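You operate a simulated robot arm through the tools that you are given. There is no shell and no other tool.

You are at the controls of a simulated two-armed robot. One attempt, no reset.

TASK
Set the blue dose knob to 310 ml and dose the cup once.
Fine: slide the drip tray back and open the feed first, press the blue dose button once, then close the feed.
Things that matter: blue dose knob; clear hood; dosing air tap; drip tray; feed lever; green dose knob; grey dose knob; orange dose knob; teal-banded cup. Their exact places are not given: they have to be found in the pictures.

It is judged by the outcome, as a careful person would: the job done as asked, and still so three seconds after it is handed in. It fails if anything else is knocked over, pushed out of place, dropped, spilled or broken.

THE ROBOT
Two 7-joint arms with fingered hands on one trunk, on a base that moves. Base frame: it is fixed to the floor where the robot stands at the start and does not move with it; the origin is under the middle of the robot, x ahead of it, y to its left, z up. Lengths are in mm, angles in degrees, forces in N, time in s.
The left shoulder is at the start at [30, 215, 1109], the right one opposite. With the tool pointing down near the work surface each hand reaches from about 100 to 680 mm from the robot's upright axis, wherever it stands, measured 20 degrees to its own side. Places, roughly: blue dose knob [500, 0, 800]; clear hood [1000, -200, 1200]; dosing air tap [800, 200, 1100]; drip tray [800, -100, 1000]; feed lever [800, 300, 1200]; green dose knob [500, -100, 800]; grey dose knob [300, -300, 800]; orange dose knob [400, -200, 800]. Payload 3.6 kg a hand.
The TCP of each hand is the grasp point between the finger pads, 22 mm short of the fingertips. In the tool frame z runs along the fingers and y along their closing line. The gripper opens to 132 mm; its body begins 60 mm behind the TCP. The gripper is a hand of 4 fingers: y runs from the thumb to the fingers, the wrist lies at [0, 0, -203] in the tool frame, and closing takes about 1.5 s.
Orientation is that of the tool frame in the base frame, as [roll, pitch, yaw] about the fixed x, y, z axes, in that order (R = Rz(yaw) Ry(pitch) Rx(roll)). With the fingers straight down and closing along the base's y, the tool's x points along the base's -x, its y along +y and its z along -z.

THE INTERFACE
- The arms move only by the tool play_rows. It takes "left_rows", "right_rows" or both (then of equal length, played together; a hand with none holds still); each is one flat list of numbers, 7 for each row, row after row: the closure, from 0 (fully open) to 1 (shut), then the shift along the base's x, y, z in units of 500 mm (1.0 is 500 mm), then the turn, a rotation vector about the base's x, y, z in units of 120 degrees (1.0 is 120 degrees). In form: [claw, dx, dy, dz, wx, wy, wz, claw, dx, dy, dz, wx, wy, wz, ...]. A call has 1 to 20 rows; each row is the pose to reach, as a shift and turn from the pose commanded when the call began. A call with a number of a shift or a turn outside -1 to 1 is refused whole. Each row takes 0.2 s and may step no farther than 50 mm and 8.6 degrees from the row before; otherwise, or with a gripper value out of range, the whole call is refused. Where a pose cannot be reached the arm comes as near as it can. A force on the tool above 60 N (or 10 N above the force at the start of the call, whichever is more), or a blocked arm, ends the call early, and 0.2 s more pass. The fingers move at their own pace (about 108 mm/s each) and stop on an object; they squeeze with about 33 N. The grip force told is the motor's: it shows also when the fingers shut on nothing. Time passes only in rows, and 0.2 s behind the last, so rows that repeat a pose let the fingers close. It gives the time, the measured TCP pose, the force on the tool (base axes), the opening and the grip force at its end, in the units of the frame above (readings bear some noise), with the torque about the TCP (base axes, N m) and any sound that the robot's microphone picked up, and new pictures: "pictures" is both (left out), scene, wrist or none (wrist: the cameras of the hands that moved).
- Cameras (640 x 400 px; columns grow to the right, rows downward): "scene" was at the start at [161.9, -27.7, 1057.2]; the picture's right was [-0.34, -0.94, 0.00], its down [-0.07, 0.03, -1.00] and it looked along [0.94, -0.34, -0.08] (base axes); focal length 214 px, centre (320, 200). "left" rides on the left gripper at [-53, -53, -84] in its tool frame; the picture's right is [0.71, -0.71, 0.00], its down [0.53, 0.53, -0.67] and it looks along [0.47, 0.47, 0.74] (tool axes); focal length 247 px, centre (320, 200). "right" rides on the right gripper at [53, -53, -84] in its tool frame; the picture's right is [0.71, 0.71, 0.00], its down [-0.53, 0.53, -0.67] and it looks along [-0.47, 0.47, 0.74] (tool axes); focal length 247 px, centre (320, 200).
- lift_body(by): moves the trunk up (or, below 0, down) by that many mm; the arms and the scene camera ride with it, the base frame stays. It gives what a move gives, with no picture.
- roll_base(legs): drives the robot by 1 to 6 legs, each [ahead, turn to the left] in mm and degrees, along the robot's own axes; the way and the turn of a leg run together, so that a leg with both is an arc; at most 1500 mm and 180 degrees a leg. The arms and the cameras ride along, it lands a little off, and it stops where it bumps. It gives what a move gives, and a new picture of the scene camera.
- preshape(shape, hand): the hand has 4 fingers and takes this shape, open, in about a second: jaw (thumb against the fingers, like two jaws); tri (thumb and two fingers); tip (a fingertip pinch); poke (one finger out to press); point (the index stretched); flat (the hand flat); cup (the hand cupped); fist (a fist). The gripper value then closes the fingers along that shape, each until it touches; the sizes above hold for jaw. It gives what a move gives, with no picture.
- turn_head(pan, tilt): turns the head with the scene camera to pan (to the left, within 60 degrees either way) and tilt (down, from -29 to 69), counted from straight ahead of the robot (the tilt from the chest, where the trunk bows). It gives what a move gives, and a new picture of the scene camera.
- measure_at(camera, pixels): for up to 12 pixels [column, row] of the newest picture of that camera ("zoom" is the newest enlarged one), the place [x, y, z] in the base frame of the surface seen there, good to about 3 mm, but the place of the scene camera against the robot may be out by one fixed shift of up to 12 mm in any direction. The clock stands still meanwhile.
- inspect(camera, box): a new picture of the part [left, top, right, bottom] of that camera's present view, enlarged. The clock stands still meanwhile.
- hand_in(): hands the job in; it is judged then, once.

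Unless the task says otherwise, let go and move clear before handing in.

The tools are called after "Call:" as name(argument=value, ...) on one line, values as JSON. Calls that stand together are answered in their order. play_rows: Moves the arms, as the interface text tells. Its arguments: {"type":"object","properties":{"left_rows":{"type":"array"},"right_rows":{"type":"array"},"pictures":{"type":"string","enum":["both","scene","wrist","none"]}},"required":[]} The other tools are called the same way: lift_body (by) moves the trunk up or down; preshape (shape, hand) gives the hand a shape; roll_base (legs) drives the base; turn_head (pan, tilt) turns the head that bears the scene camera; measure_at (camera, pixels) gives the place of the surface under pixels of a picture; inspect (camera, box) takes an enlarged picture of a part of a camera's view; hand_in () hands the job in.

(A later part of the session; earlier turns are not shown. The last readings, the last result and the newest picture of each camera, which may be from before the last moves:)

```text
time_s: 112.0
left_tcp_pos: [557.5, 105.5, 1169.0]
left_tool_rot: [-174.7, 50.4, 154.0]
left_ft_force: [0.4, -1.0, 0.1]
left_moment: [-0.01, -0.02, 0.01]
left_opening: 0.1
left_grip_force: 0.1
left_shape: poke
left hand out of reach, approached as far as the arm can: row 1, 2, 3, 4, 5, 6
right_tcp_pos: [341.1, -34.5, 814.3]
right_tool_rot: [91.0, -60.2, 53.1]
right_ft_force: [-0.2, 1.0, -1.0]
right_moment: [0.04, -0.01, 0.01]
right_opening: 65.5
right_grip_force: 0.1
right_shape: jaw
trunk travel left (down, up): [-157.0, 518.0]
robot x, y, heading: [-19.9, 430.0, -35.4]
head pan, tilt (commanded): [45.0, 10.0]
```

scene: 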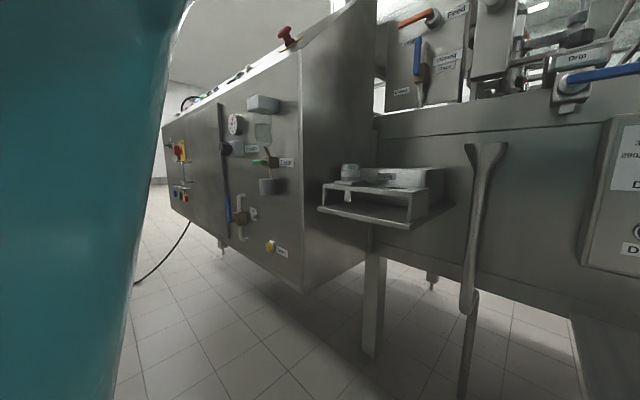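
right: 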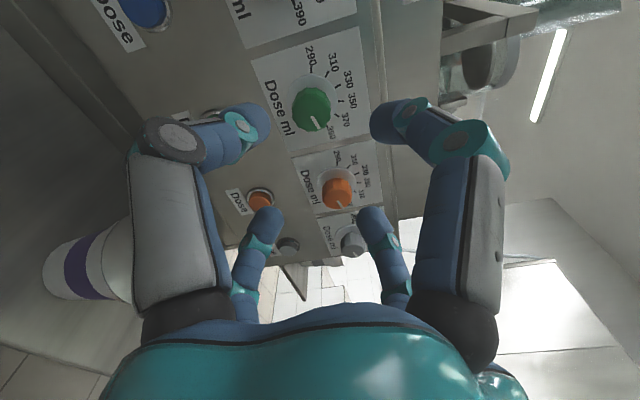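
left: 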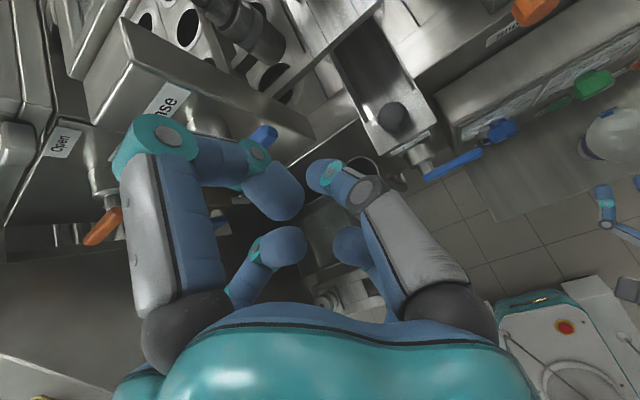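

The wrist is stuck at a joint limit in this orientation. I'll rotate the hand back toward pointing straight down while pulling it back, i.e. toward its starting pose.

Call:
play_rows(left_rows=[0, -0.0543, 0.0387, 0, 0.0304, 0.0625, 0, 0, -0.1087, 0.0773, 0, 0.0608, 0.125, 0, 0, -0.163, 0.116, 0, 0.0913, 0.1875, 0, 0, -0.2173, 0.1547, 0, 0.1217, 0.25, 0, 0, -0.2717, 0.1933, 0, 0.1521, 0.3125, 0, 0, -0.326, 0.232, 0, 0.1825, 0.375, 0, 0, -0.326, 0.232, 0, 0.1825, 0.375, 0], pictures="both")

```text
time_s: 113.6
left_tcp_pos: [389.8, 227.8, 1137.8]
left_tool_rot: [-174.6, 0.1, 154.2]
left_ft_force: [-0.1, 0.2, -0.3]
left_moment: [0.0, 0.05, -0.01]
left_opening: 0.1
left_grip_force: 0.1
left_shape: poke
left hand out of reach, approached as far as the arm can: row 2, 3, 4, 5, 6, 7
right_tcp_pos: [343.2, -33.3, 811.9]
right_tool_rot: [91.4, -60.2, 52.9]
right_ft_force: [0.2, -0.7, -0.6]
right_moment: [0.0, 0.01, -0.03]
right_opening: 65.8
right_grip_force: 0.2
right_shape: jaw
trunk travel left (down, up): [-157.0, 518.0]
robot x, y, heading: [-15.8, 423.9, -35.5]
head pan, tilt (commanded): [45.0, 10.0]
```

scene: 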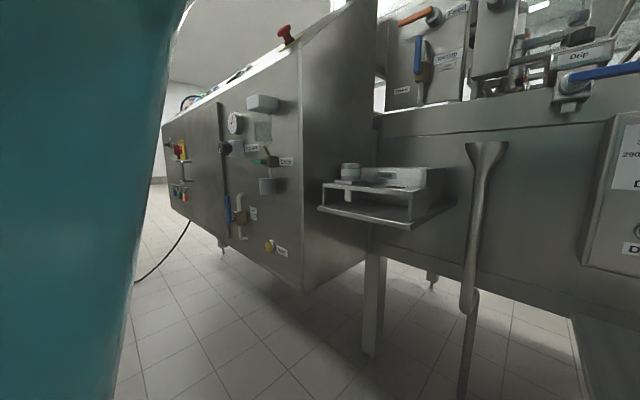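
left: 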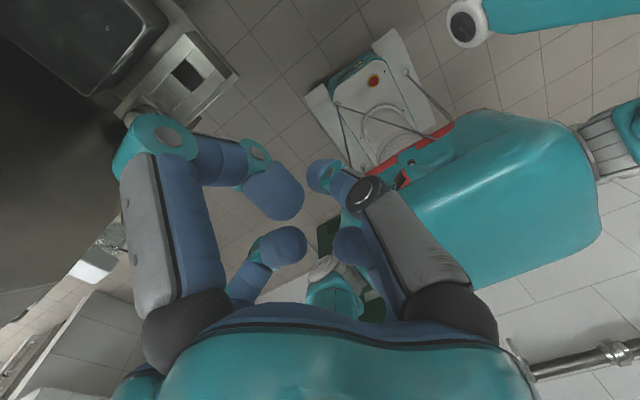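

Good, the hand is pointing down again. I'll complete the return to the starting-type pose with the left arm.

Call:
play_rows(left_rows=[0, -0.06, 0.0565, -0.0085, 0.0101, -0.0049, -0.0145, 0, -0.12, 0.113, -0.017, 0.0203, -0.0098, -0.029, 0, -0.18, 0.1695, -0.0255, 0.0304, -0.0147, -0.0435, 0, -0.24, 0.226, -0.034, 0.0406, -0.0196, -0.058, 0, -0.24, 0.226, -0.034, 0.0406, -0.0196, -0.058], pictures="none")

```text
time_s: 114.8
left_tcp_pos: [264.2, 339.5, 1121.5]
left_tool_rot: [179.9, 0.1, 147.2]
left_ft_force: [0.0, -0.1, -0.8]
left_moment: [0.01, -0.01, -0.02]
left_opening: 0.0
left_grip_force: 0.2
left_shape: poke
right_tcp_pos: [342.3, -33.4, 812.9]
right_tool_rot: [91.2, -60.3, 53.0]
right_ft_force: [0.4, 0.1, 0.7]
right_moment: [0.02, -0.03, 0.04]
right_opening: 65.5
right_grip_force: 0.2
right_shape: jaw
trunk travel left (down, up): [-157.0, 518.0]
robot x, y, heading: [-17.0, 426.4, -35.6]
head pan, tilt (commanded): [45.0, 10.0]
```

Left arm is back in a good pose. Now raise the trunk 220 mm.

Call:
lift_body(by=220)

Call:
turn_head(pan=5, tilt=25)

```text
time_s: 117.2
left_tcp_pos: [264.4, 339.8, 1341.7]
left_tool_rot: [179.9, 0.1, 147.1]
left_ft_force: [0.0, 0.5, -0.4]
left_moment: [0.01, -0.02, 0.0]
left_opening: 0.1
left_grip_force: 0.1
left_shape: poke
right_tcp_pos: [341.3, -31.3, 1039.4]
right_tool_rot: [90.1, -60.3, 53.5]
right_ft_force: [-0.1, -0.3, 0.0]
right_moment: [0.02, 0.01, -0.01]
right_opening: 65.7
right_grip_force: 0.1
right_shape: jaw
trunk travel left (down, up): [-377.0, 298.0]
robot x, y, heading: [-17.4, 430.5, -35.7]
head pan, tilt (commanded): [45.0, 10.0]
```

```text
time_s: 118.2
left_tcp_pos: [264.3, 339.9, 1343.1]
left_tool_rot: [179.9, 0.1, 147.1]
left_ft_force: [0.1, -0.3, 0.1]
left_moment: [-0.01, 0.04, 0.0]
left_opening: 0.0
left_grip_force: 0.0
left_shape: poke
right_tcp_pos: [340.0, -32.3, 1039.6]
right_tool_rot: [90.0, -60.3, 53.5]
right_ft_force: [-0.7, -0.6, -0.8]
right_moment: [0.01, -0.02, 0.02]
right_opening: 65.6
right_grip_force: 0.1
right_shape: jaw
trunk travel left (down, up): [-377.0, 298.0]
robot x, y, heading: [-17.0, 426.8, -35.9]
head pan, tilt (commanded): [5.0, 25.0]
```

scene: 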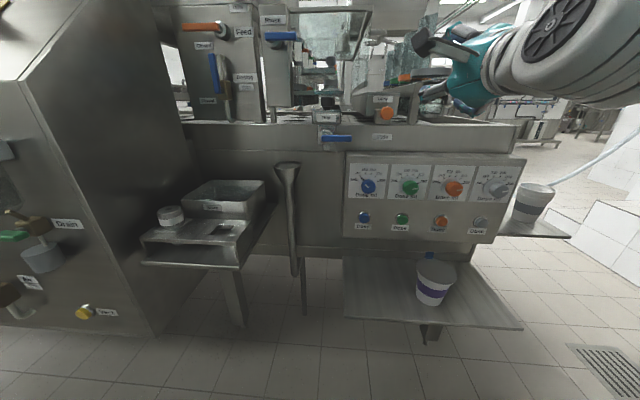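

Now bring the left hand (poke, fingers-left, 35° down) to a staging point right of the tray knob, while lowering the right hand a bit for clearance.

Call:
play_rows(left_rows=[0, 0.0394, -0.0517, -0.0438, -0.0215, -0.0316, -0.0017, 0, 0.0787, -0.1033, -0.0877, -0.043, -0.0632, -0.0033, 0, 0.1181, -0.155, -0.1315, -0.0645, -0.0949, -0.005, 0, 0.1574, -0.2067, -0.1753, -0.086, -0.1265, -0.0067, 0, 0.1968, -0.2583, -0.2192, -0.1075, -0.1581, -0.0083, 0, 0.2361, -0.31, -0.263, -0.129, -0.1897, -0.01, 0, 0.2755, -0.3617, -0.3068, -0.1504, -0.2213, -0.0117, 0, 0.3148, -0.4133, -0.3507, -0.1719, -0.2529, -0.0133, 0, 0.3542, -0.465, -0.3945, -0.1934, -0.2846, -0.015, 0, 0.3935, -0.5167, -0.4383, -0.2149, -0.3162, -0.0167, 0, 0.4329, -0.5683, -0.4822, -0.2364, -0.3478, -0.0183, 0, 0.4722, -0.62, -0.526, -0.2579, -0.3794, -0.02, 0, 0.4722, -0.62, -0.526, -0.2579, -0.3794, -0.02], right_rows=[0.5, 0, 0, -0.02, 0, 0, 0, 0.5, 0, 0, -0.04, 0, 0, 0, 0.5, 0, 0, -0.06, 0, 0, 0, 0.5, 0, 0, -0.08, 0, 0, 0, 0.5, 0, 0, -0.1, 0, 0, 0, 0.5, 0, 0, -0.12, 0, 0, 0, 0.5, 0, 0, -0.14, 0, 0, 0, 0.5, 0, 0, -0.16, 0, 0, 0, 0.5, 0, 0, -0.18, 0, 0, 0, 0.5, 0, 0, -0.2, 0, 0, 0, 0.5, 0, 0, -0.22, 0, 0, 0, 0.5, 0, 0, -0.24, 0, 0, 0, 0.5, 0, 0, -0.24, 0, 0, 0], pictures="both")

```text
time_s: 121.0
left_tcp_pos: [500.8, 29.0, 1077.8]
left_tool_rot: [179.9, 55.1, 144.5]
left_ft_force: [0.4, 0.3, 0.9]
left_moment: [0.0, 0.01, 0.01]
left_opening: 0.0
left_grip_force: 0.0
left_shape: poke
right_tcp_pos: [347.7, -14.3, 925.5]
right_tool_rot: [90.2, -60.3, 53.1]
right_ft_force: [0.2, -0.5, 0.3]
right_moment: [0.01, 0.0, 0.0]
right_opening: 65.5
right_grip_force: 0.2
right_shape: jaw
right hand out of reach, approached as far as the arm can: row 4, 5, 6, 7, 8, 9, 10, 11, 12, 13
trunk travel left (down, up): [-377.0, 298.0]
robot x, y, heading: [-17.0, 429.1, -35.8]
head pan, tilt (commanded): [5.0, 25.0]
```

scene: 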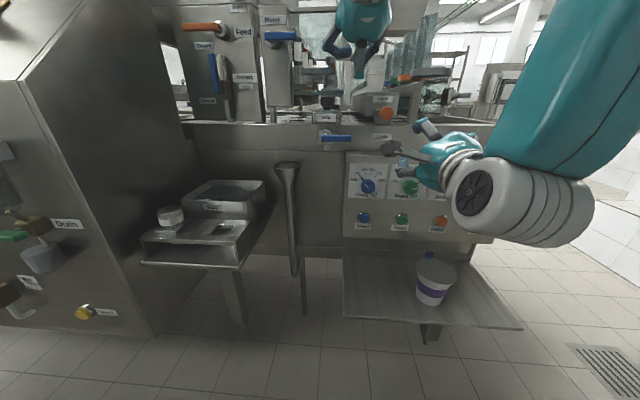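
right: 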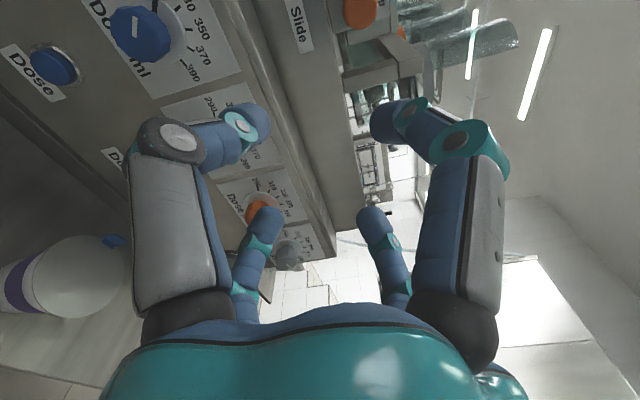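
left: 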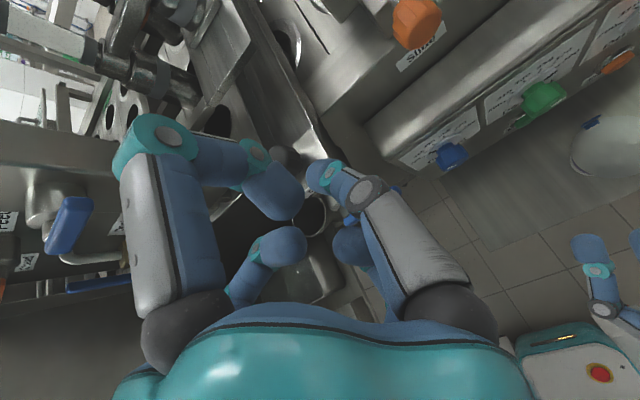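

Left hand is staged exactly (tip right of the knob). Now forward 67 mm and down so the fingertip sits beside the black knob's right side.

Call:
play_rows(left_rows=[0, 0.0364, -0.0259, -0.02, 0, 0, 0, 0, 0.0727, -0.0519, -0.04, 0, 0, 0, 0, 0.1091, -0.0778, -0.056, 0, 0, 0, 0, 0.1091, -0.0778, -0.09, 0, 0, 0, 0, 0.1091, -0.0778, -0.1144, 0, 0, 0, 0, 0.1091, -0.0778, -0.1144, 0, 0, 0], pictures="both")

Call:
inspect(camera="scene", box=[260, 0, 460, 160])

```text
time_s: 122.4
left_tcp_pos: [556.6, -8.1, 1020.0]
left_tool_rot: [179.9, 55.0, 144.4]
left_ft_force: [-0.7, -0.6, 0.1]
left_moment: [-0.02, -0.01, -0.01]
left_opening: 0.0
left_grip_force: 0.1
left_shape: poke
right_tcp_pos: [347.3, -15.1, 926.0]
right_tool_rot: [90.2, -60.2, 53.0]
right_ft_force: [0.3, -0.6, 0.1]
right_moment: [0.0, 0.03, 0.03]
right_opening: 65.7
right_grip_force: 0.0
right_shape: jaw
trunk travel left (down, up): [-377.0, 298.0]
robot x, y, heading: [-12.7, 429.1, -36.0]
head pan, tilt (commanded): [5.0, 25.0]
```

scene: 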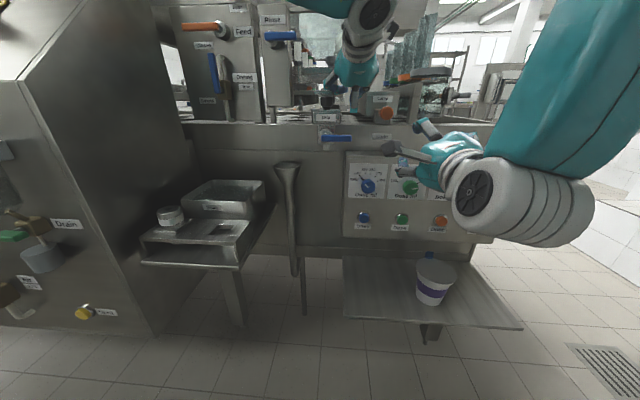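
left: 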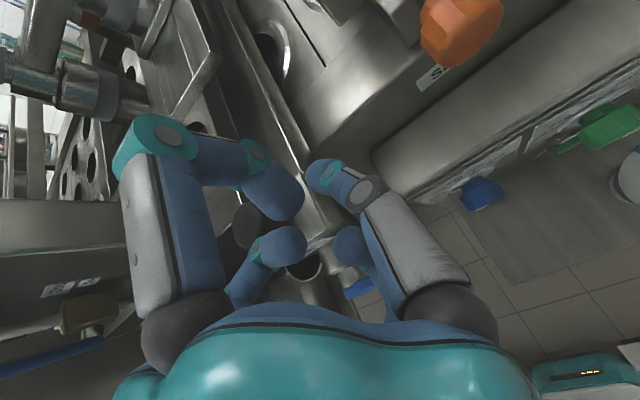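

```text
2.50 times, centred on (360, 80) of scene
```

zoom: 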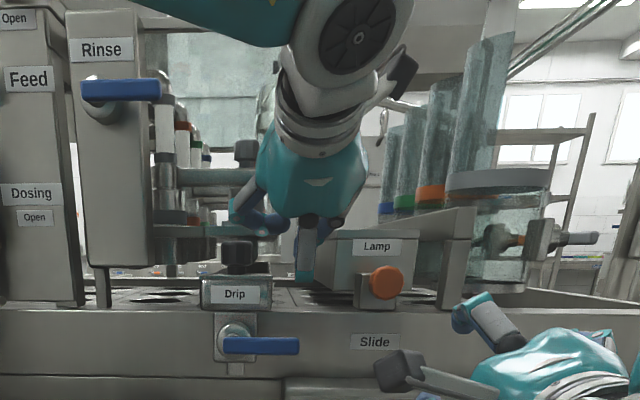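

The finger (zoom (303,260)) is right of the tray knob (237,255). Now push left gently, 60 mm first, watching the force.

Call:
play_rows(left_rows=[0, 0.0174, 0.0244, 0, 0, 0, 0, 0, 0.0348, 0.0489, 0, 0, 0, 0, 0, 0.0523, 0.0733, 0, 0, 0, 0, 0, 0.0697, 0.0977, 0, 0, 0, 0, 0, 0.0697, 0.0977, 0, 0, 0, 0], pictures="both")

Call:
inspect(camera="scene", box=[260, 0, 460, 160])

```text
time_s: 123.6
left_tcp_pos: [591.9, 41.4, 1021.4]
left_tool_rot: [179.9, 55.1, 144.5]
left_ft_force: [-2.3, 0.9, 0.4]
left_moment: [0.02, 0.03, -0.01]
left_opening: 0.0
left_grip_force: 0.1
left_shape: poke
right_tcp_pos: [346.8, -15.4, 924.8]
right_tool_rot: [90.2, -60.4, 53.0]
right_ft_force: [0.5, 0.1, -0.3]
right_moment: [0.04, 0.0, -0.01]
right_opening: 65.4
right_grip_force: 0.0
right_shape: jaw
trunk travel left (down, up): [-377.0, 298.0]
robot x, y, heading: [-18.3, 428.4, -35.5]
head pan, tilt (commanded): [5.0, 25.0]
```

scene: 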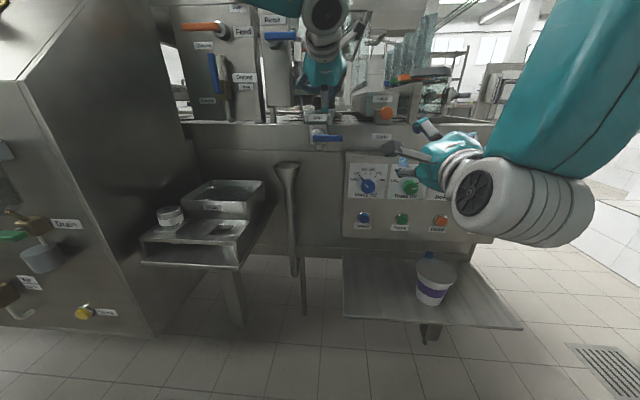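
left: 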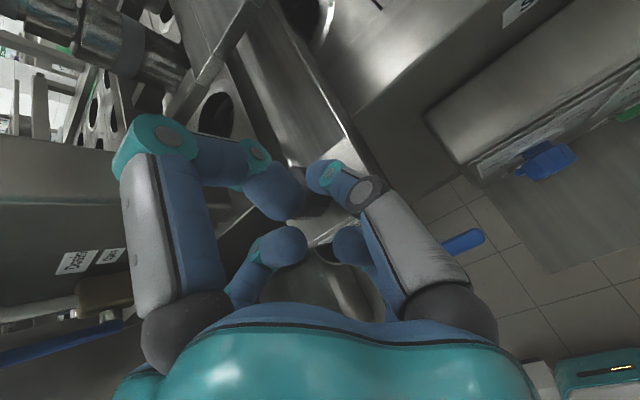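

```text
2.50 times, centred on (360, 80) of scene
```

zoom: 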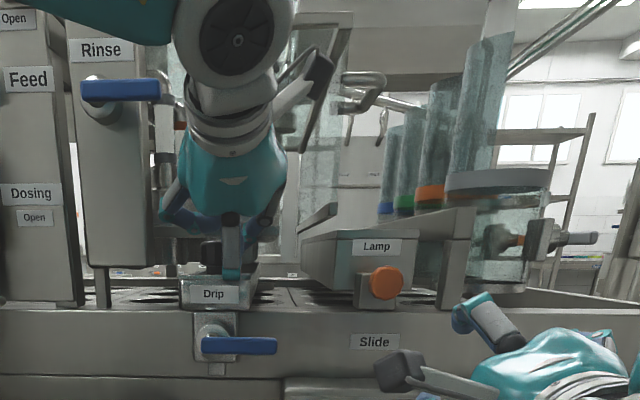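

The tray slides left: the Drip label moved from zoom x≈235 to 214 with only ~2 N. I continue pushing left in small steps toward its end stop.

Call:
play_rows(left_rows=[0, 0.0174, 0.0244, 0, 0, 0, 0, 0, 0.0348, 0.0489, 0, 0, 0, 0, 0, 0.0523, 0.0733, 0, 0, 0, 0, 0, 0.0523, 0.0733, 0, 0, 0, 0], pictures="both")

Call:
inspect(camera="scene", box=[230, 0, 430, 160])

```text
time_s: 124.6
left_tcp_pos: [616.0, 78.5, 1021.5]
left_tool_rot: [179.8, 55.1, 144.5]
left_ft_force: [-1.4, -0.9, -0.7]
left_moment: [-0.05, 0.03, -0.01]
left_opening: 0.2
left_grip_force: 0.1
left_shape: poke
right_tcp_pos: [347.0, -16.7, 924.4]
right_tool_rot: [90.4, -60.3, 53.0]
right_ft_force: [0.0, -0.7, -0.3]
right_moment: [-0.02, 0.02, 0.03]
right_opening: 65.6
right_grip_force: 0.0
right_shape: jaw
trunk travel left (down, up): [-377.0, 298.0]
robot x, y, heading: [-18.8, 425.7, -35.9]
head pan, tilt (commanded): [5.0, 25.0]
```

scene: 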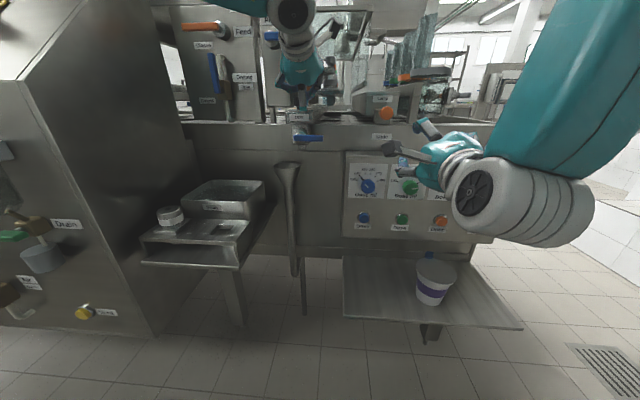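
left: 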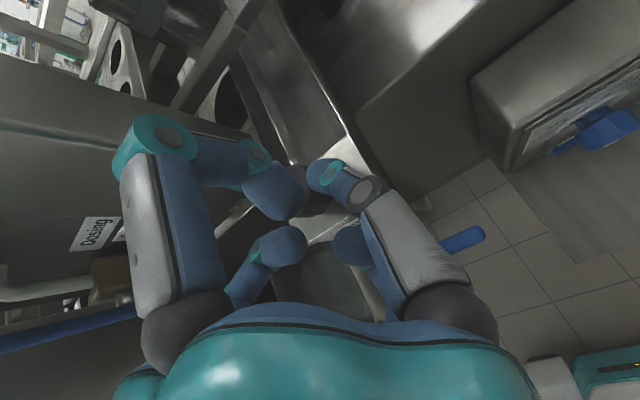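

```text
2.50 times, centred on (330, 80) of scene
```

zoom: 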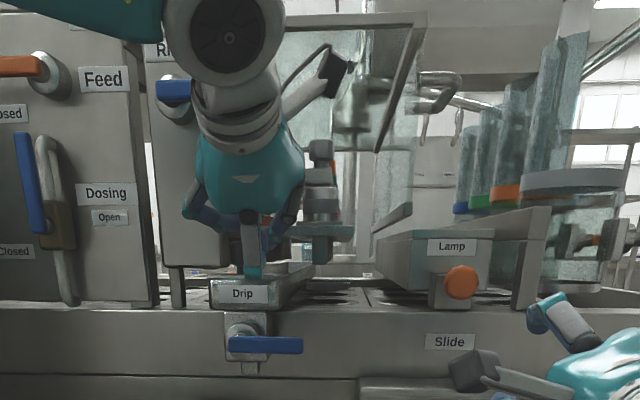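

The tray has moved ~75 mm and clears the nozzle line; force still small. I'll continue in 8 mm steps to find the stop.

Call:
play_rows(left_rows=[0, 0.0093, 0.013, 0, 0, 0, 0, 0, 0.0186, 0.026, 0, 0, 0, 0, 0, 0.0279, 0.0391, 0, 0, 0, 0, 0, 0.0279, 0.0391, 0, 0, 0, 0], pictures="scene")

Call:
inspect(camera="scene", box=[230, 0, 430, 160])

```text
time_s: 125.6
left_tcp_pos: [630.1, 97.6, 1023.3]
left_tool_rot: [179.9, 55.1, 144.5]
left_ft_force: [-2.3, -1.3, 0.6]
left_moment: [0.0, 0.02, -0.03]
left_opening: 0.3
left_grip_force: 0.0
left_shape: poke
right_tcp_pos: [346.6, -15.2, 923.9]
right_tool_rot: [90.2, -60.4, 53.0]
right_ft_force: [-0.2, 0.2, 0.0]
right_moment: [0.01, -0.03, 0.02]
right_opening: 65.7
right_grip_force: 0.0
right_shape: jaw
trunk travel left (down, up): [-377.0, 298.0]
robot x, y, heading: [-14.4, 425.2, -35.7]
head pan, tilt (commanded): [5.0, 25.0]
```

scene: 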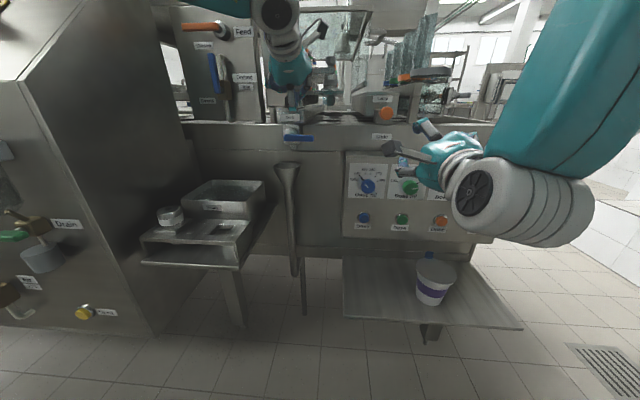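

```text
2.50 times, centred on (330, 80) of scene
```

zoom: 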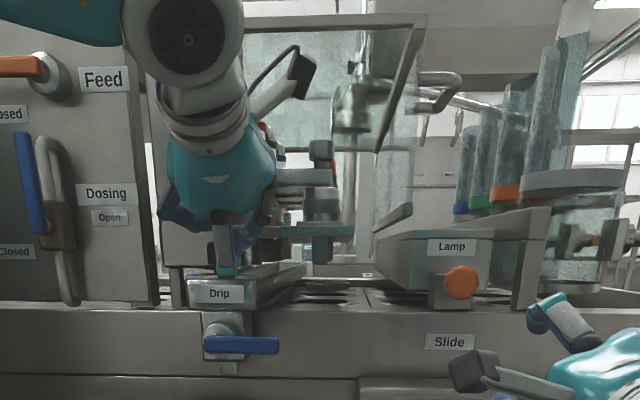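

Still moving freely (~100 mm so far), block edge now level with the rinse post. A few more millimetres to feel for the stop.

Call:
play_rows(left_rows=[0, 0.007, 0.0098, 0, 0, 0, 0, 0, 0.0139, 0.0195, 0, 0, 0, 0, 0, 0.0139, 0.0195, 0, 0, 0, 0], pictures="scene")

Call:
inspect(camera="scene", box=[230, 0, 430, 160])

```text
time_s: 126.4
left_tcp_pos: [638.0, 105.7, 1024.2]
left_tool_rot: [179.9, 55.2, 144.3]
left_ft_force: [-4.8, -0.3, -0.9]
left_moment: [0.0, 0.04, 0.0]
left_opening: 0.1
left_grip_force: 0.0
left_shape: poke
right_tcp_pos: [348.0, -16.1, 925.5]
right_tool_rot: [90.3, -60.3, 53.1]
right_ft_force: [-0.8, -0.7, -0.6]
right_moment: [0.03, 0.01, 0.03]
right_opening: 65.4
right_grip_force: 0.1
right_shape: jaw
trunk travel left (down, up): [-377.0, 298.0]
robot x, y, heading: [-16.8, 426.3, -35.7]
head pan, tilt (commanded): [5.0, 25.0]
```

scene: 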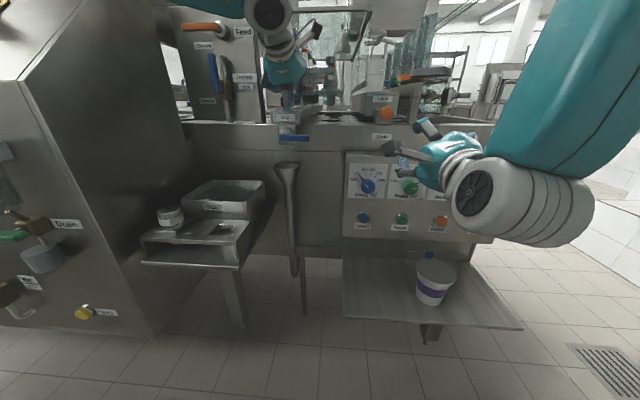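

```text
2.50 times, centred on (330, 80) of scene
```

zoom: 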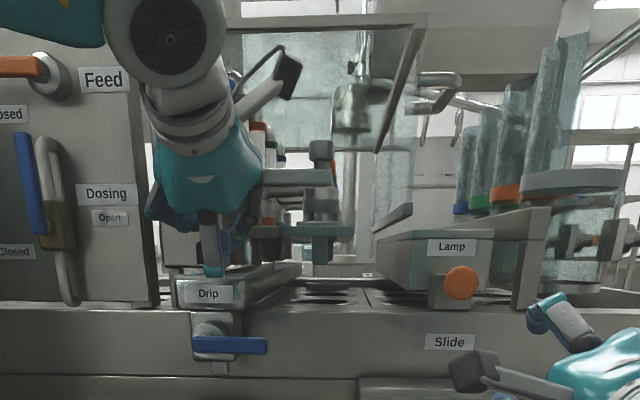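

Still sliding (~110 mm). Another 12 mm, watching the force.

Call:
play_rows(left_rows=[0, 0.007, 0.0098, 0, 0, 0, 0, 0, 0.0139, 0.0195, 0, 0, 0, 0, 0, 0.0139, 0.0195, 0, 0, 0, 0], pictures="both")

Call:
inspect(camera="scene", box=[230, 0, 430, 160])

```text
time_s: 127.2
left_tcp_pos: [643.6, 115.8, 1021.6]
left_tool_rot: [179.9, 55.1, 144.5]
left_ft_force: [-0.9, -0.8, 0.3]
left_moment: [-0.05, 0.0, -0.02]
left_opening: 0.3
left_grip_force: 0.1
left_shape: poke
right_tcp_pos: [347.4, -15.3, 924.1]
right_tool_rot: [90.3, -60.3, 53.0]
right_ft_force: [0.1, 1.2, -0.2]
right_moment: [0.01, 0.03, 0.01]
right_opening: 65.6
right_grip_force: 0.3
right_shape: jaw
trunk travel left (down, up): [-377.0, 298.0]
robot x, y, heading: [-13.1, 427.4, -36.0]
head pan, tilt (commanded): [5.0, 25.0]
```

scene: 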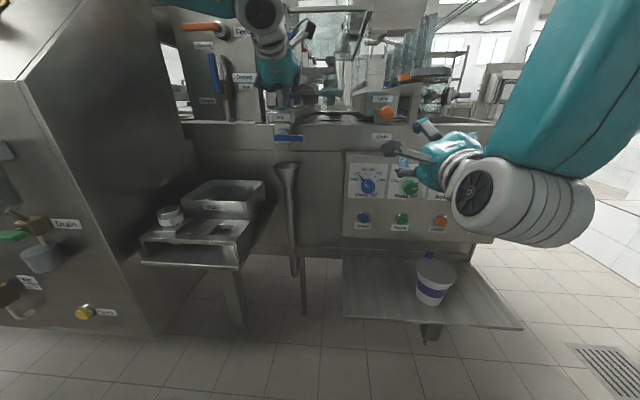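
left: 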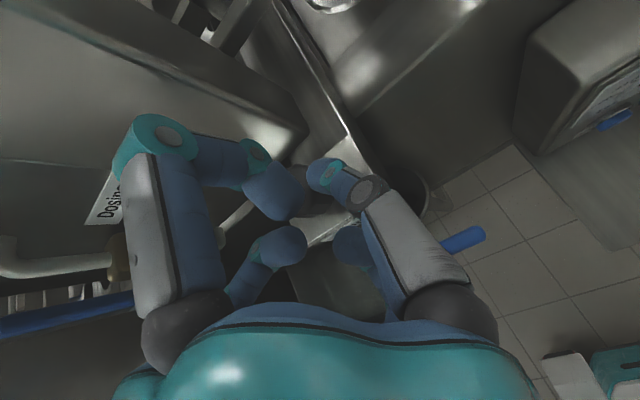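

```text
2.50 times, centred on (330, 80) of scene
```

zoom: 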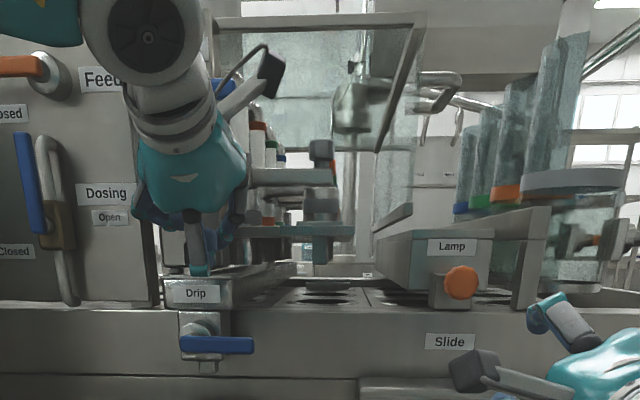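

Tray has travelled ~124 mm with no resistance yet. I'll look closely at how it sits relative to the post, nozzles and cup row before pushing more.

Call:
inspect(camera="scene", box=[265, 85, 345, 135])

Call:
inspect(camera="left", box=[180, 0, 440, 200])

Call:
measure_at(camera="scene", pixels=[[277, 116], [268, 116], [292, 116], [302, 113], [330, 116], [300, 108], [285, 110], [290, 138]])

```text
8.00 times, centred on (305, 110) of scene
```

zoom: 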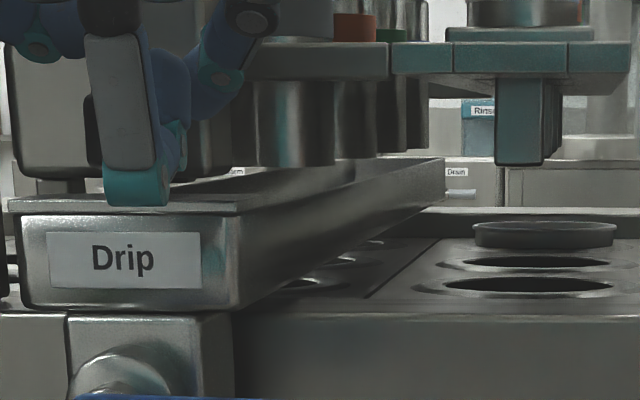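

```text
2.00 times, centred on (310, 100) of left
```

zoom: 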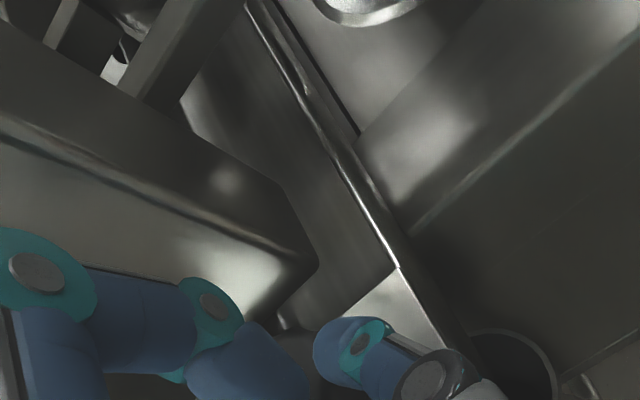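

```text
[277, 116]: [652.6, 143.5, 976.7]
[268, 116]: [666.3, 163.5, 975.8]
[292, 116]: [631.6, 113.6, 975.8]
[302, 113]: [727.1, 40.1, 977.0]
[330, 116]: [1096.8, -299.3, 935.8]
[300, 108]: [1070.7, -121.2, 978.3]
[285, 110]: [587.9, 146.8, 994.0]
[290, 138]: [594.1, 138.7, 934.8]
```

The 8× view shows the tray clear of the nozzle row, and a cup rim standing in the far hole at (545,235) – the blue lane. I push gently ~10 mm more to check for the end stop.

Call:
play_rows(left_rows=[0, 0.007, 0.0098, 0, 0, 0, 0, 0, 0.0139, 0.0195, 0, 0, 0, 0, 0, 0.0139, 0.0195, 0, 0, 0, 0], pictures="scene")

Call:
inspect(camera="scene", box=[230, 60, 350, 150])

```text
time_s: 128.0
left_tcp_pos: [645.7, 121.5, 1027.2]
left_tool_rot: [180.0, 55.4, 144.3]
left_ft_force: [-12.4, -11.1, 7.3]
left_moment: [-0.2, 0.11, -0.28]
left_opening: 0.0
left_grip_force: 0.2
left_shape: poke
right_tcp_pos: [345.6, -16.0, 926.1]
right_tool_rot: [90.2, -60.4, 53.2]
right_ft_force: [0.6, 0.2, 1.1]
right_moment: [0.02, -0.01, 0.0]
right_opening: 65.6
right_grip_force: 0.2
right_shape: jaw
trunk travel left (down, up): [-377.0, 298.0]
robot x, y, heading: [-16.5, 427.8, -35.7]
head pan, tilt (commanded): [5.0, 25.0]
```

scene: 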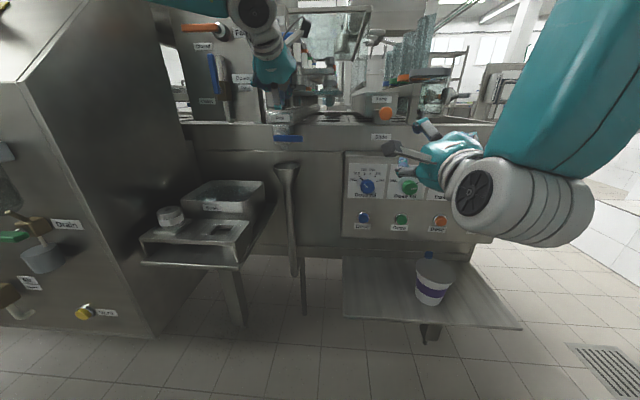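

```text
4.44 times, centred on (290, 105) of scene
```

zoom: 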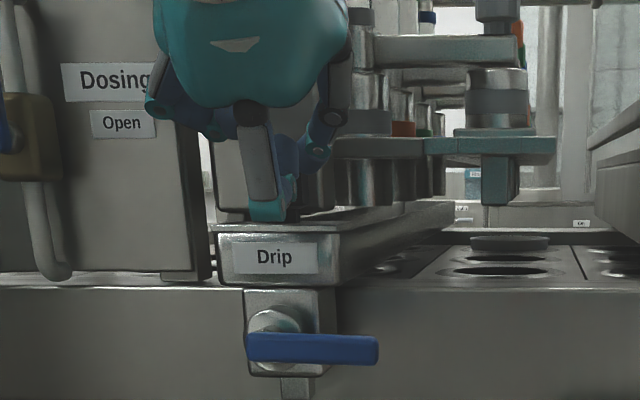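

Force rose to ~18 N: the tray is at its end stop. I back the finger off to the right, then withdraw.

Call:
play_rows(left_rows=[0, -0.0174, -0.0244, 0, 0, 0, 0, 0, -0.0348, -0.0489, 0.01, 0, 0, 0, 0, -0.0348, -0.0489, 0.06, 0, 0, 0, 0, -0.0755, -0.0199, 0.08, 0, 0, 0, 0, -0.1162, 0.0092, 0.08, 0, 0, 0, 0, -0.1569, 0.0382, 0.08, 0, 0, 0, 0, -0.1976, 0.0672, 0.08, 0, 0, 0, 0, -0.1976, 0.0672, 0.08, 0, 0, 0], pictures="both")

Call:
inspect(camera="scene", box=[230, 60, 350, 150])

```text
time_s: 129.8
left_tcp_pos: [554.8, 159.5, 1059.9]
left_tool_rot: [179.9, 55.2, 144.5]
left_ft_force: [0.2, 0.0, 0.3]
left_moment: [0.03, 0.0, 0.02]
left_opening: 0.1
left_grip_force: 0.1
left_shape: poke
right_tcp_pos: [347.4, -15.5, 924.7]
right_tool_rot: [90.3, -60.3, 53.0]
right_ft_force: [0.0, -1.0, -0.5]
right_moment: [0.01, 0.0, -0.01]
right_opening: 65.6
right_grip_force: 0.0
right_shape: jaw
trunk travel left (down, up): [-377.0, 298.0]
robot x, y, heading: [-16.7, 423.2, -35.5]
head pan, tilt (commanded): [5.0, 25.0]
```

scene: 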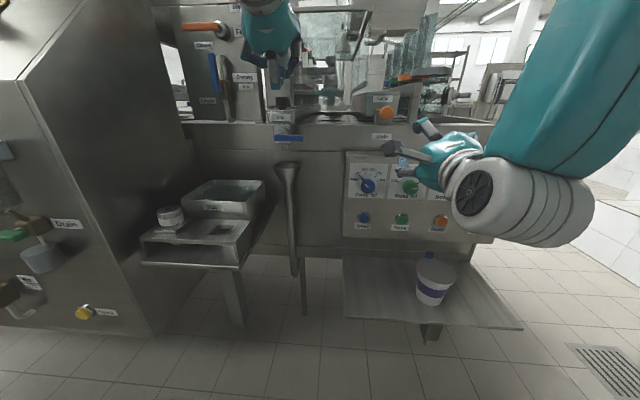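
left: 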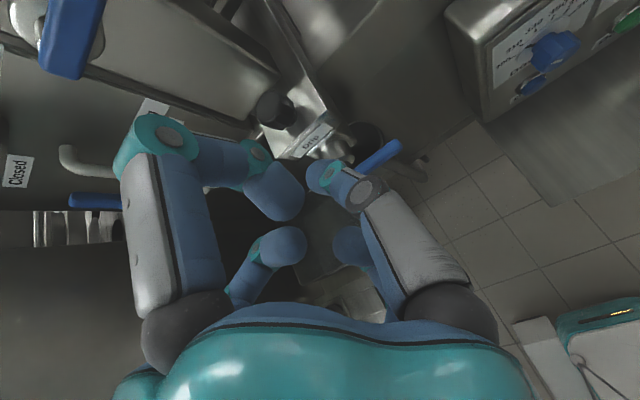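

```text
4.44 times, centred on (290, 105) of scene
```

zoom: 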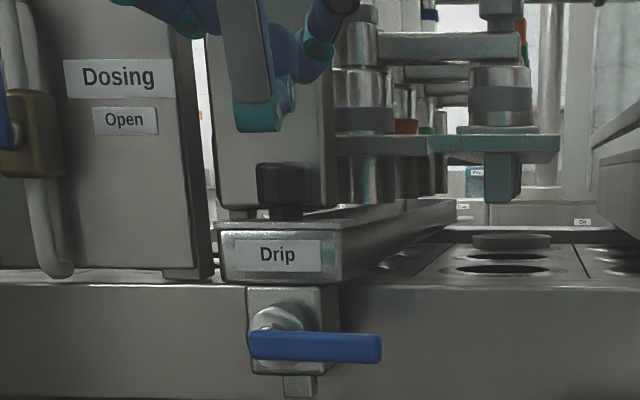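

The tray stays at its stop. Next the feed lever: I level the left hand and move it left in front of the feed/dosing panel to measure the orange handle.

Call:
play_rows(left_rows=[0, 0.0433, 0.0543, 0.02, -0.0282, -0.0396, 0, 0, 0.0865, 0.1086, 0.04, -0.0565, -0.0792, 0, 0, 0.1298, 0.1629, 0.06, -0.0847, -0.1188, 0, 0, 0.1731, 0.2172, 0.08, -0.1129, -0.1583, 0, 0, 0.2163, 0.2715, 0.1, -0.1412, -0.1979, 0, 0, 0.2596, 0.3258, 0.12, -0.1694, -0.2375, 0, 0, 0.2596, 0.3258, 0.12, -0.1694, -0.2375, 0], pictures="both")

```text
time_s: 131.4
left_tcp_pos: [674.2, 334.4, 1095.9]
left_tool_rot: [-155.5, 80.3, 168.3]
left_ft_force: [-0.6, -0.3, 0.5]
left_moment: [0.01, -0.01, 0.02]
left_opening: 0.0
left_grip_force: 0.1
left_shape: poke
left hand out of reach, approached as far as the arm can: row 5, 6, 7
right_tcp_pos: [347.7, -17.2, 922.8]
right_tool_rot: [90.3, -60.4, 52.9]
right_ft_force: [0.2, -0.2, 0.6]
right_moment: [0.0, -0.01, 0.02]
right_opening: 65.8
right_grip_force: 0.1
right_shape: jaw
trunk travel left (down, up): [-377.0, 298.0]
robot x, y, heading: [-14.2, 428.2, -35.6]
head pan, tilt (commanded): [5.0, 25.0]
```

scene: 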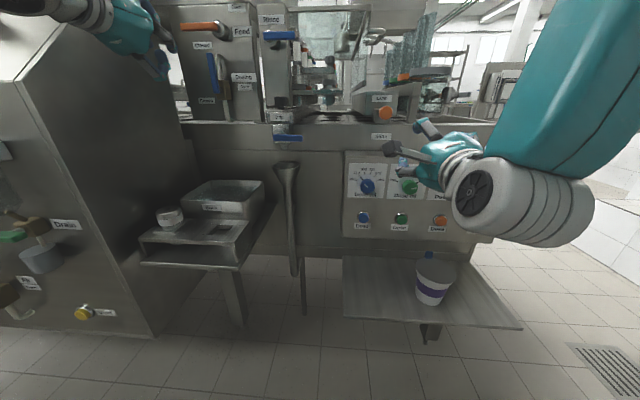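
left: 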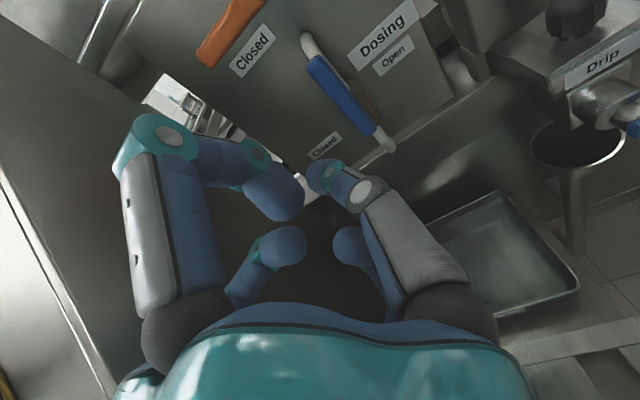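

The wrist is near its limit at this height relative to the shoulder. I'll raise the hand 150 mm and level it, then lower the trunk 200 mm so it works higher relative to the shoulder.

Call:
play_rows(left_rows=[0, 0, 0, 0.08, 0, 0, 0, 0, 0, 0, 0.16, 0, 0, 0, 0, 0, 0, 0.24, -0.0213, -0.0299, 0.004, 0, 0, 0, 0.32, -0.0426, -0.0597, 0.008, 0, 0, 0, 0.32, -0.0426, -0.0597, 0.008], pictures="none")

Call:
lift_body(by=-200)

Call:
turn_head(pan=25, tilt=0)

Call:
inspect(camera="left", box=[0, 0, 640, 400])

```text
time_s: 132.6
left_tcp_pos: [675.1, 337.5, 1256.3]
left_tool_rot: [-90.5, 85.9, -126.0]
left_ft_force: [0.3, 0.0, -0.9]
left_moment: [0.01, -0.03, 0.02]
left_opening: 0.0
left_grip_force: 0.0
left_shape: poke
right_tcp_pos: [348.5, -15.3, 924.1]
right_tool_rot: [90.3, -60.3, 53.0]
right_ft_force: [-1.0, 0.3, -0.5]
right_moment: [0.0, -0.01, 0.02]
right_opening: 65.5
right_grip_force: 0.0
right_shape: jaw
trunk travel left (down, up): [-377.0, 298.0]
robot x, y, heading: [-19.2, 429.7, -35.7]
head pan, tilt (commanded): [5.0, 25.0]
```

```text
time_s: 134.8
left_tcp_pos: [675.3, 335.3, 1057.3]
left_tool_rot: [-90.1, 85.9, -125.5]
left_ft_force: [-0.6, -0.3, 0.0]
left_moment: [0.02, -0.02, 0.01]
left_opening: 0.0
left_grip_force: 0.1
left_shape: poke
right_tcp_pos: [347.2, -13.5, 725.0]
right_tool_rot: [90.0, -60.3, 53.7]
right_ft_force: [-0.7, 0.0, 0.4]
right_moment: [-0.01, 0.03, 0.0]
right_opening: 65.4
right_grip_force: 0.2
right_shape: jaw
trunk travel left (down, up): [-177.0, 498.0]
robot x, y, heading: [-16.2, 425.6, -35.8]
head pan, tilt (commanded): [5.0, 25.0]
```

```text
time_s: 135.7
left_tcp_pos: [674.2, 335.7, 1056.2]
left_tool_rot: [-91.1, 86.0, -126.5]
left_ft_force: [0.3, 0.1, 0.4]
left_moment: [0.04, 0.01, 0.01]
left_opening: 0.1
left_grip_force: 0.1
left_shape: poke
right_tcp_pos: [347.8, -15.4, 723.6]
right_tool_rot: [90.0, -60.2, 53.6]
right_ft_force: [0.0, -0.3, -0.6]
right_moment: [0.01, -0.03, 0.0]
right_opening: 65.6
right_grip_force: 0.1
right_shape: jaw
trunk travel left (down, up): [-177.0, 498.0]
robot x, y, heading: [-18.5, 429.4, -35.6]
head pan, tilt (commanded): [25.0, 0.0]
```

scene: 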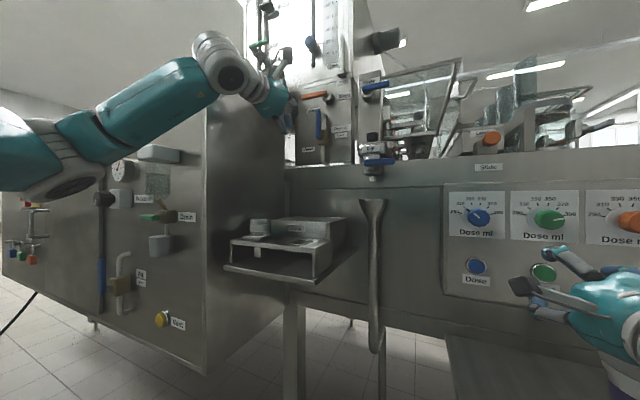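

```text
1.00 times, centred on (320, 200) of left (not enlarged: the box is as wide or as high as the picture)
```

zoom: 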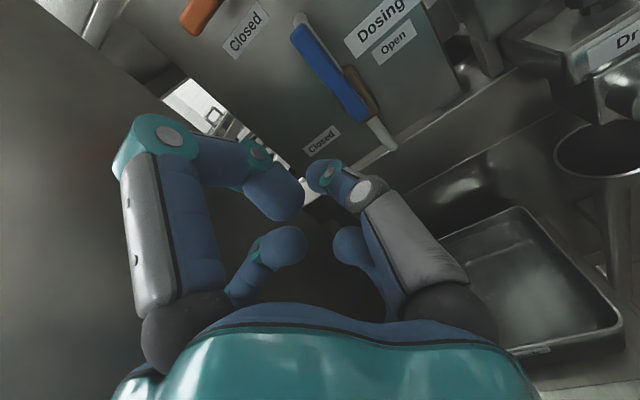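

Good posture. I raise the left hand to about the handle's height (still 90 mm short of it) to measure the orange handle with its camera.

Call:
play_rows(left_rows=[0, 0, 0, 0.06, -0.012, -0.017, 0, 0, 0, 0, 0.12, -0.024, -0.034, 0, 0, 0, 0, 0.18, -0.024, -0.034, 0, 0, 0, 0, 0.18, -0.024, -0.034, 0], pictures="both")

Call:
inspect(camera="left", box=[180, 0, 440, 200])

```text
time_s: 136.7
left_tcp_pos: [674.5, 336.6, 1145.8]
left_tool_rot: [-39.7, 83.6, -75.4]
left_ft_force: [-0.7, -0.4, 0.8]
left_moment: [-0.02, 0.0, -0.01]
left_opening: 0.0
left_grip_force: 0.0
left_shape: poke
right_tcp_pos: [347.8, -15.0, 723.1]
right_tool_rot: [90.1, -60.4, 53.7]
right_ft_force: [-0.5, 0.0, 0.3]
right_moment: [-0.02, 0.01, 0.03]
right_opening: 65.4
right_grip_force: 0.1
right_shape: jaw
trunk travel left (down, up): [-177.0, 498.0]
robot x, y, heading: [-16.8, 424.6, -35.7]
head pan, tilt (commanded): [25.0, 0.0]
```

scene: 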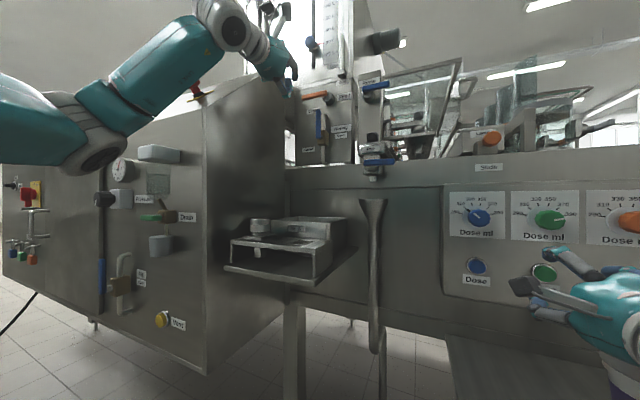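
left: 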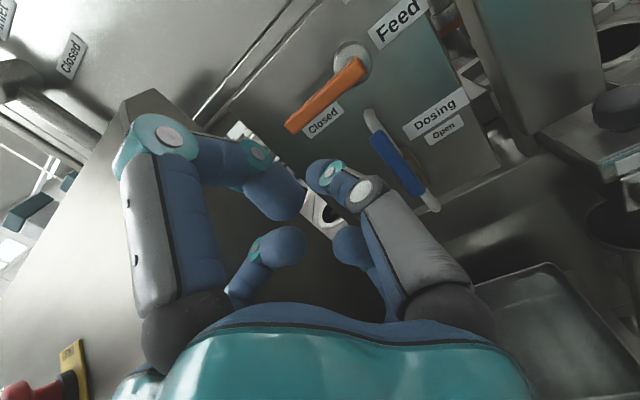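

```text
2.00 times, centred on (310, 100) of left
```

zoom: 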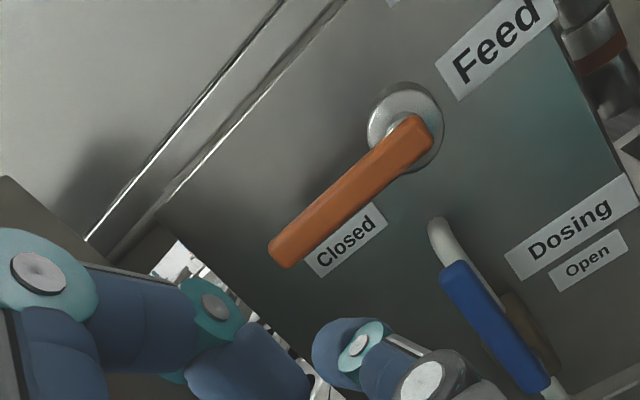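

I can see the orange handle from its hub (zoom (405,130)) to tip (280,255). Measure these with the left camera.

Call:
measure_at(camera="zoom", pixels=[[285, 250], [300, 225], [350, 185], [415, 130], [385, 115], [438, 120], [340, 200], [320, 235], [450, 275], [440, 230], [500, 200], [200, 50]])

```text
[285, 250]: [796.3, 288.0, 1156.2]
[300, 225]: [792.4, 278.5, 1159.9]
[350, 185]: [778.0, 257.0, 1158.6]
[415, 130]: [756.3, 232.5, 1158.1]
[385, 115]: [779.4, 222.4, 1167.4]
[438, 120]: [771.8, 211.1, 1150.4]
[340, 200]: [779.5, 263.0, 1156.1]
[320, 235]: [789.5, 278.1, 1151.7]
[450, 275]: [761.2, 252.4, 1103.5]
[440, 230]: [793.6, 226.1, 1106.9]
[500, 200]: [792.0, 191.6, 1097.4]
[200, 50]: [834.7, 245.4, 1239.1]
```

Handle: pivot ≈(u −625, z 1159), tip ≈(u −700), b≈481–495. I raise the trunk 60 mm for reach margin, then place the finger below the handle, still short of it.

Call:
lift_body(by=60)

Call:
play_rows(left_rows=[0, 0.0198, 0.0278, -0.03, 0.0121, 0.017, 0, 0, 0.0397, 0.0556, -0.09, 0.0242, 0.0339, 0, 0, 0.064, 0.0383, -0.15, 0.0242, 0.0339, 0, 0, 0.0883, 0.021, -0.15, 0.0242, 0.0339, 0, 0, 0.0883, 0.021, -0.15, 0.0242, 0.0339, 0], pictures="both")

```text
time_s: 137.7
left_tcp_pos: [676.9, 335.7, 1206.0]
left_tool_rot: [-40.3, 83.7, -75.8]
left_ft_force: [0.5, -0.3, 0.6]
left_moment: [-0.01, 0.01, 0.03]
left_opening: 0.0
left_grip_force: 0.1
left_shape: poke
right_tcp_pos: [347.1, -14.9, 783.0]
right_tool_rot: [90.2, -60.3, 53.4]
right_ft_force: [-0.9, -0.1, 0.0]
right_moment: [0.0, -0.02, -0.01]
right_opening: 65.7
right_grip_force: 0.1
right_shape: jaw
trunk travel left (down, up): [-237.0, 438.0]
robot x, y, heading: [-19.4, 427.4, -35.9]
head pan, tilt (commanded): [25.0, 0.0]
```

```text
time_s: 138.9
left_tcp_pos: [717.5, 345.4, 1131.2]
left_tool_rot: [-91.1, 85.8, -126.6]
left_ft_force: [-0.5, -1.0, 0.6]
left_moment: [-0.03, -0.01, 0.01]
left_opening: 0.1
left_grip_force: 0.0
left_shape: poke
right_tcp_pos: [346.5, -14.6, 783.4]
right_tool_rot: [90.2, -60.3, 53.6]
right_ft_force: [0.5, -0.1, -0.1]
right_moment: [-0.01, -0.02, 0.04]
right_opening: 65.5
right_grip_force: 0.1
right_shape: jaw
trunk travel left (down, up): [-237.0, 438.0]
robot x, y, heading: [-17.7, 428.4, -35.9]
head pan, tilt (commanded): [25.0, 0.0]
```

scene: 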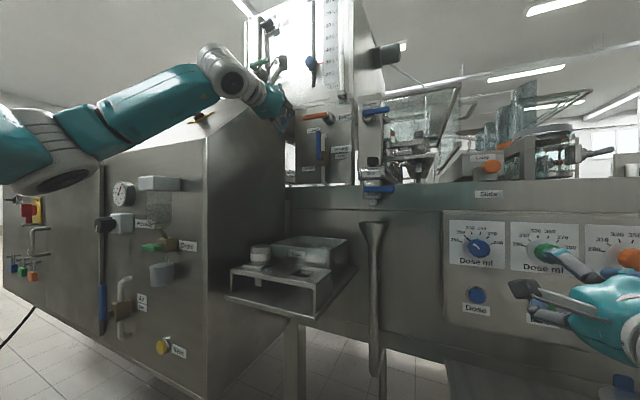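
left: 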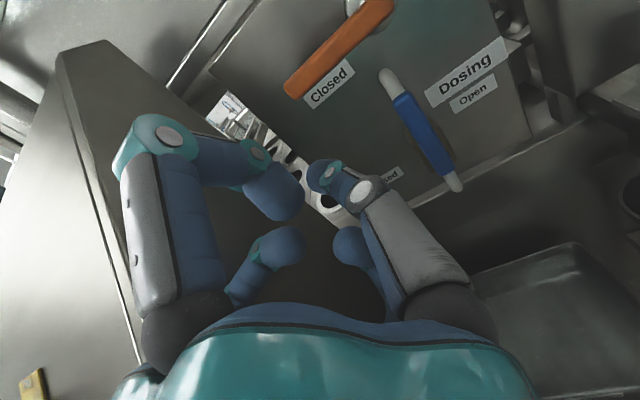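

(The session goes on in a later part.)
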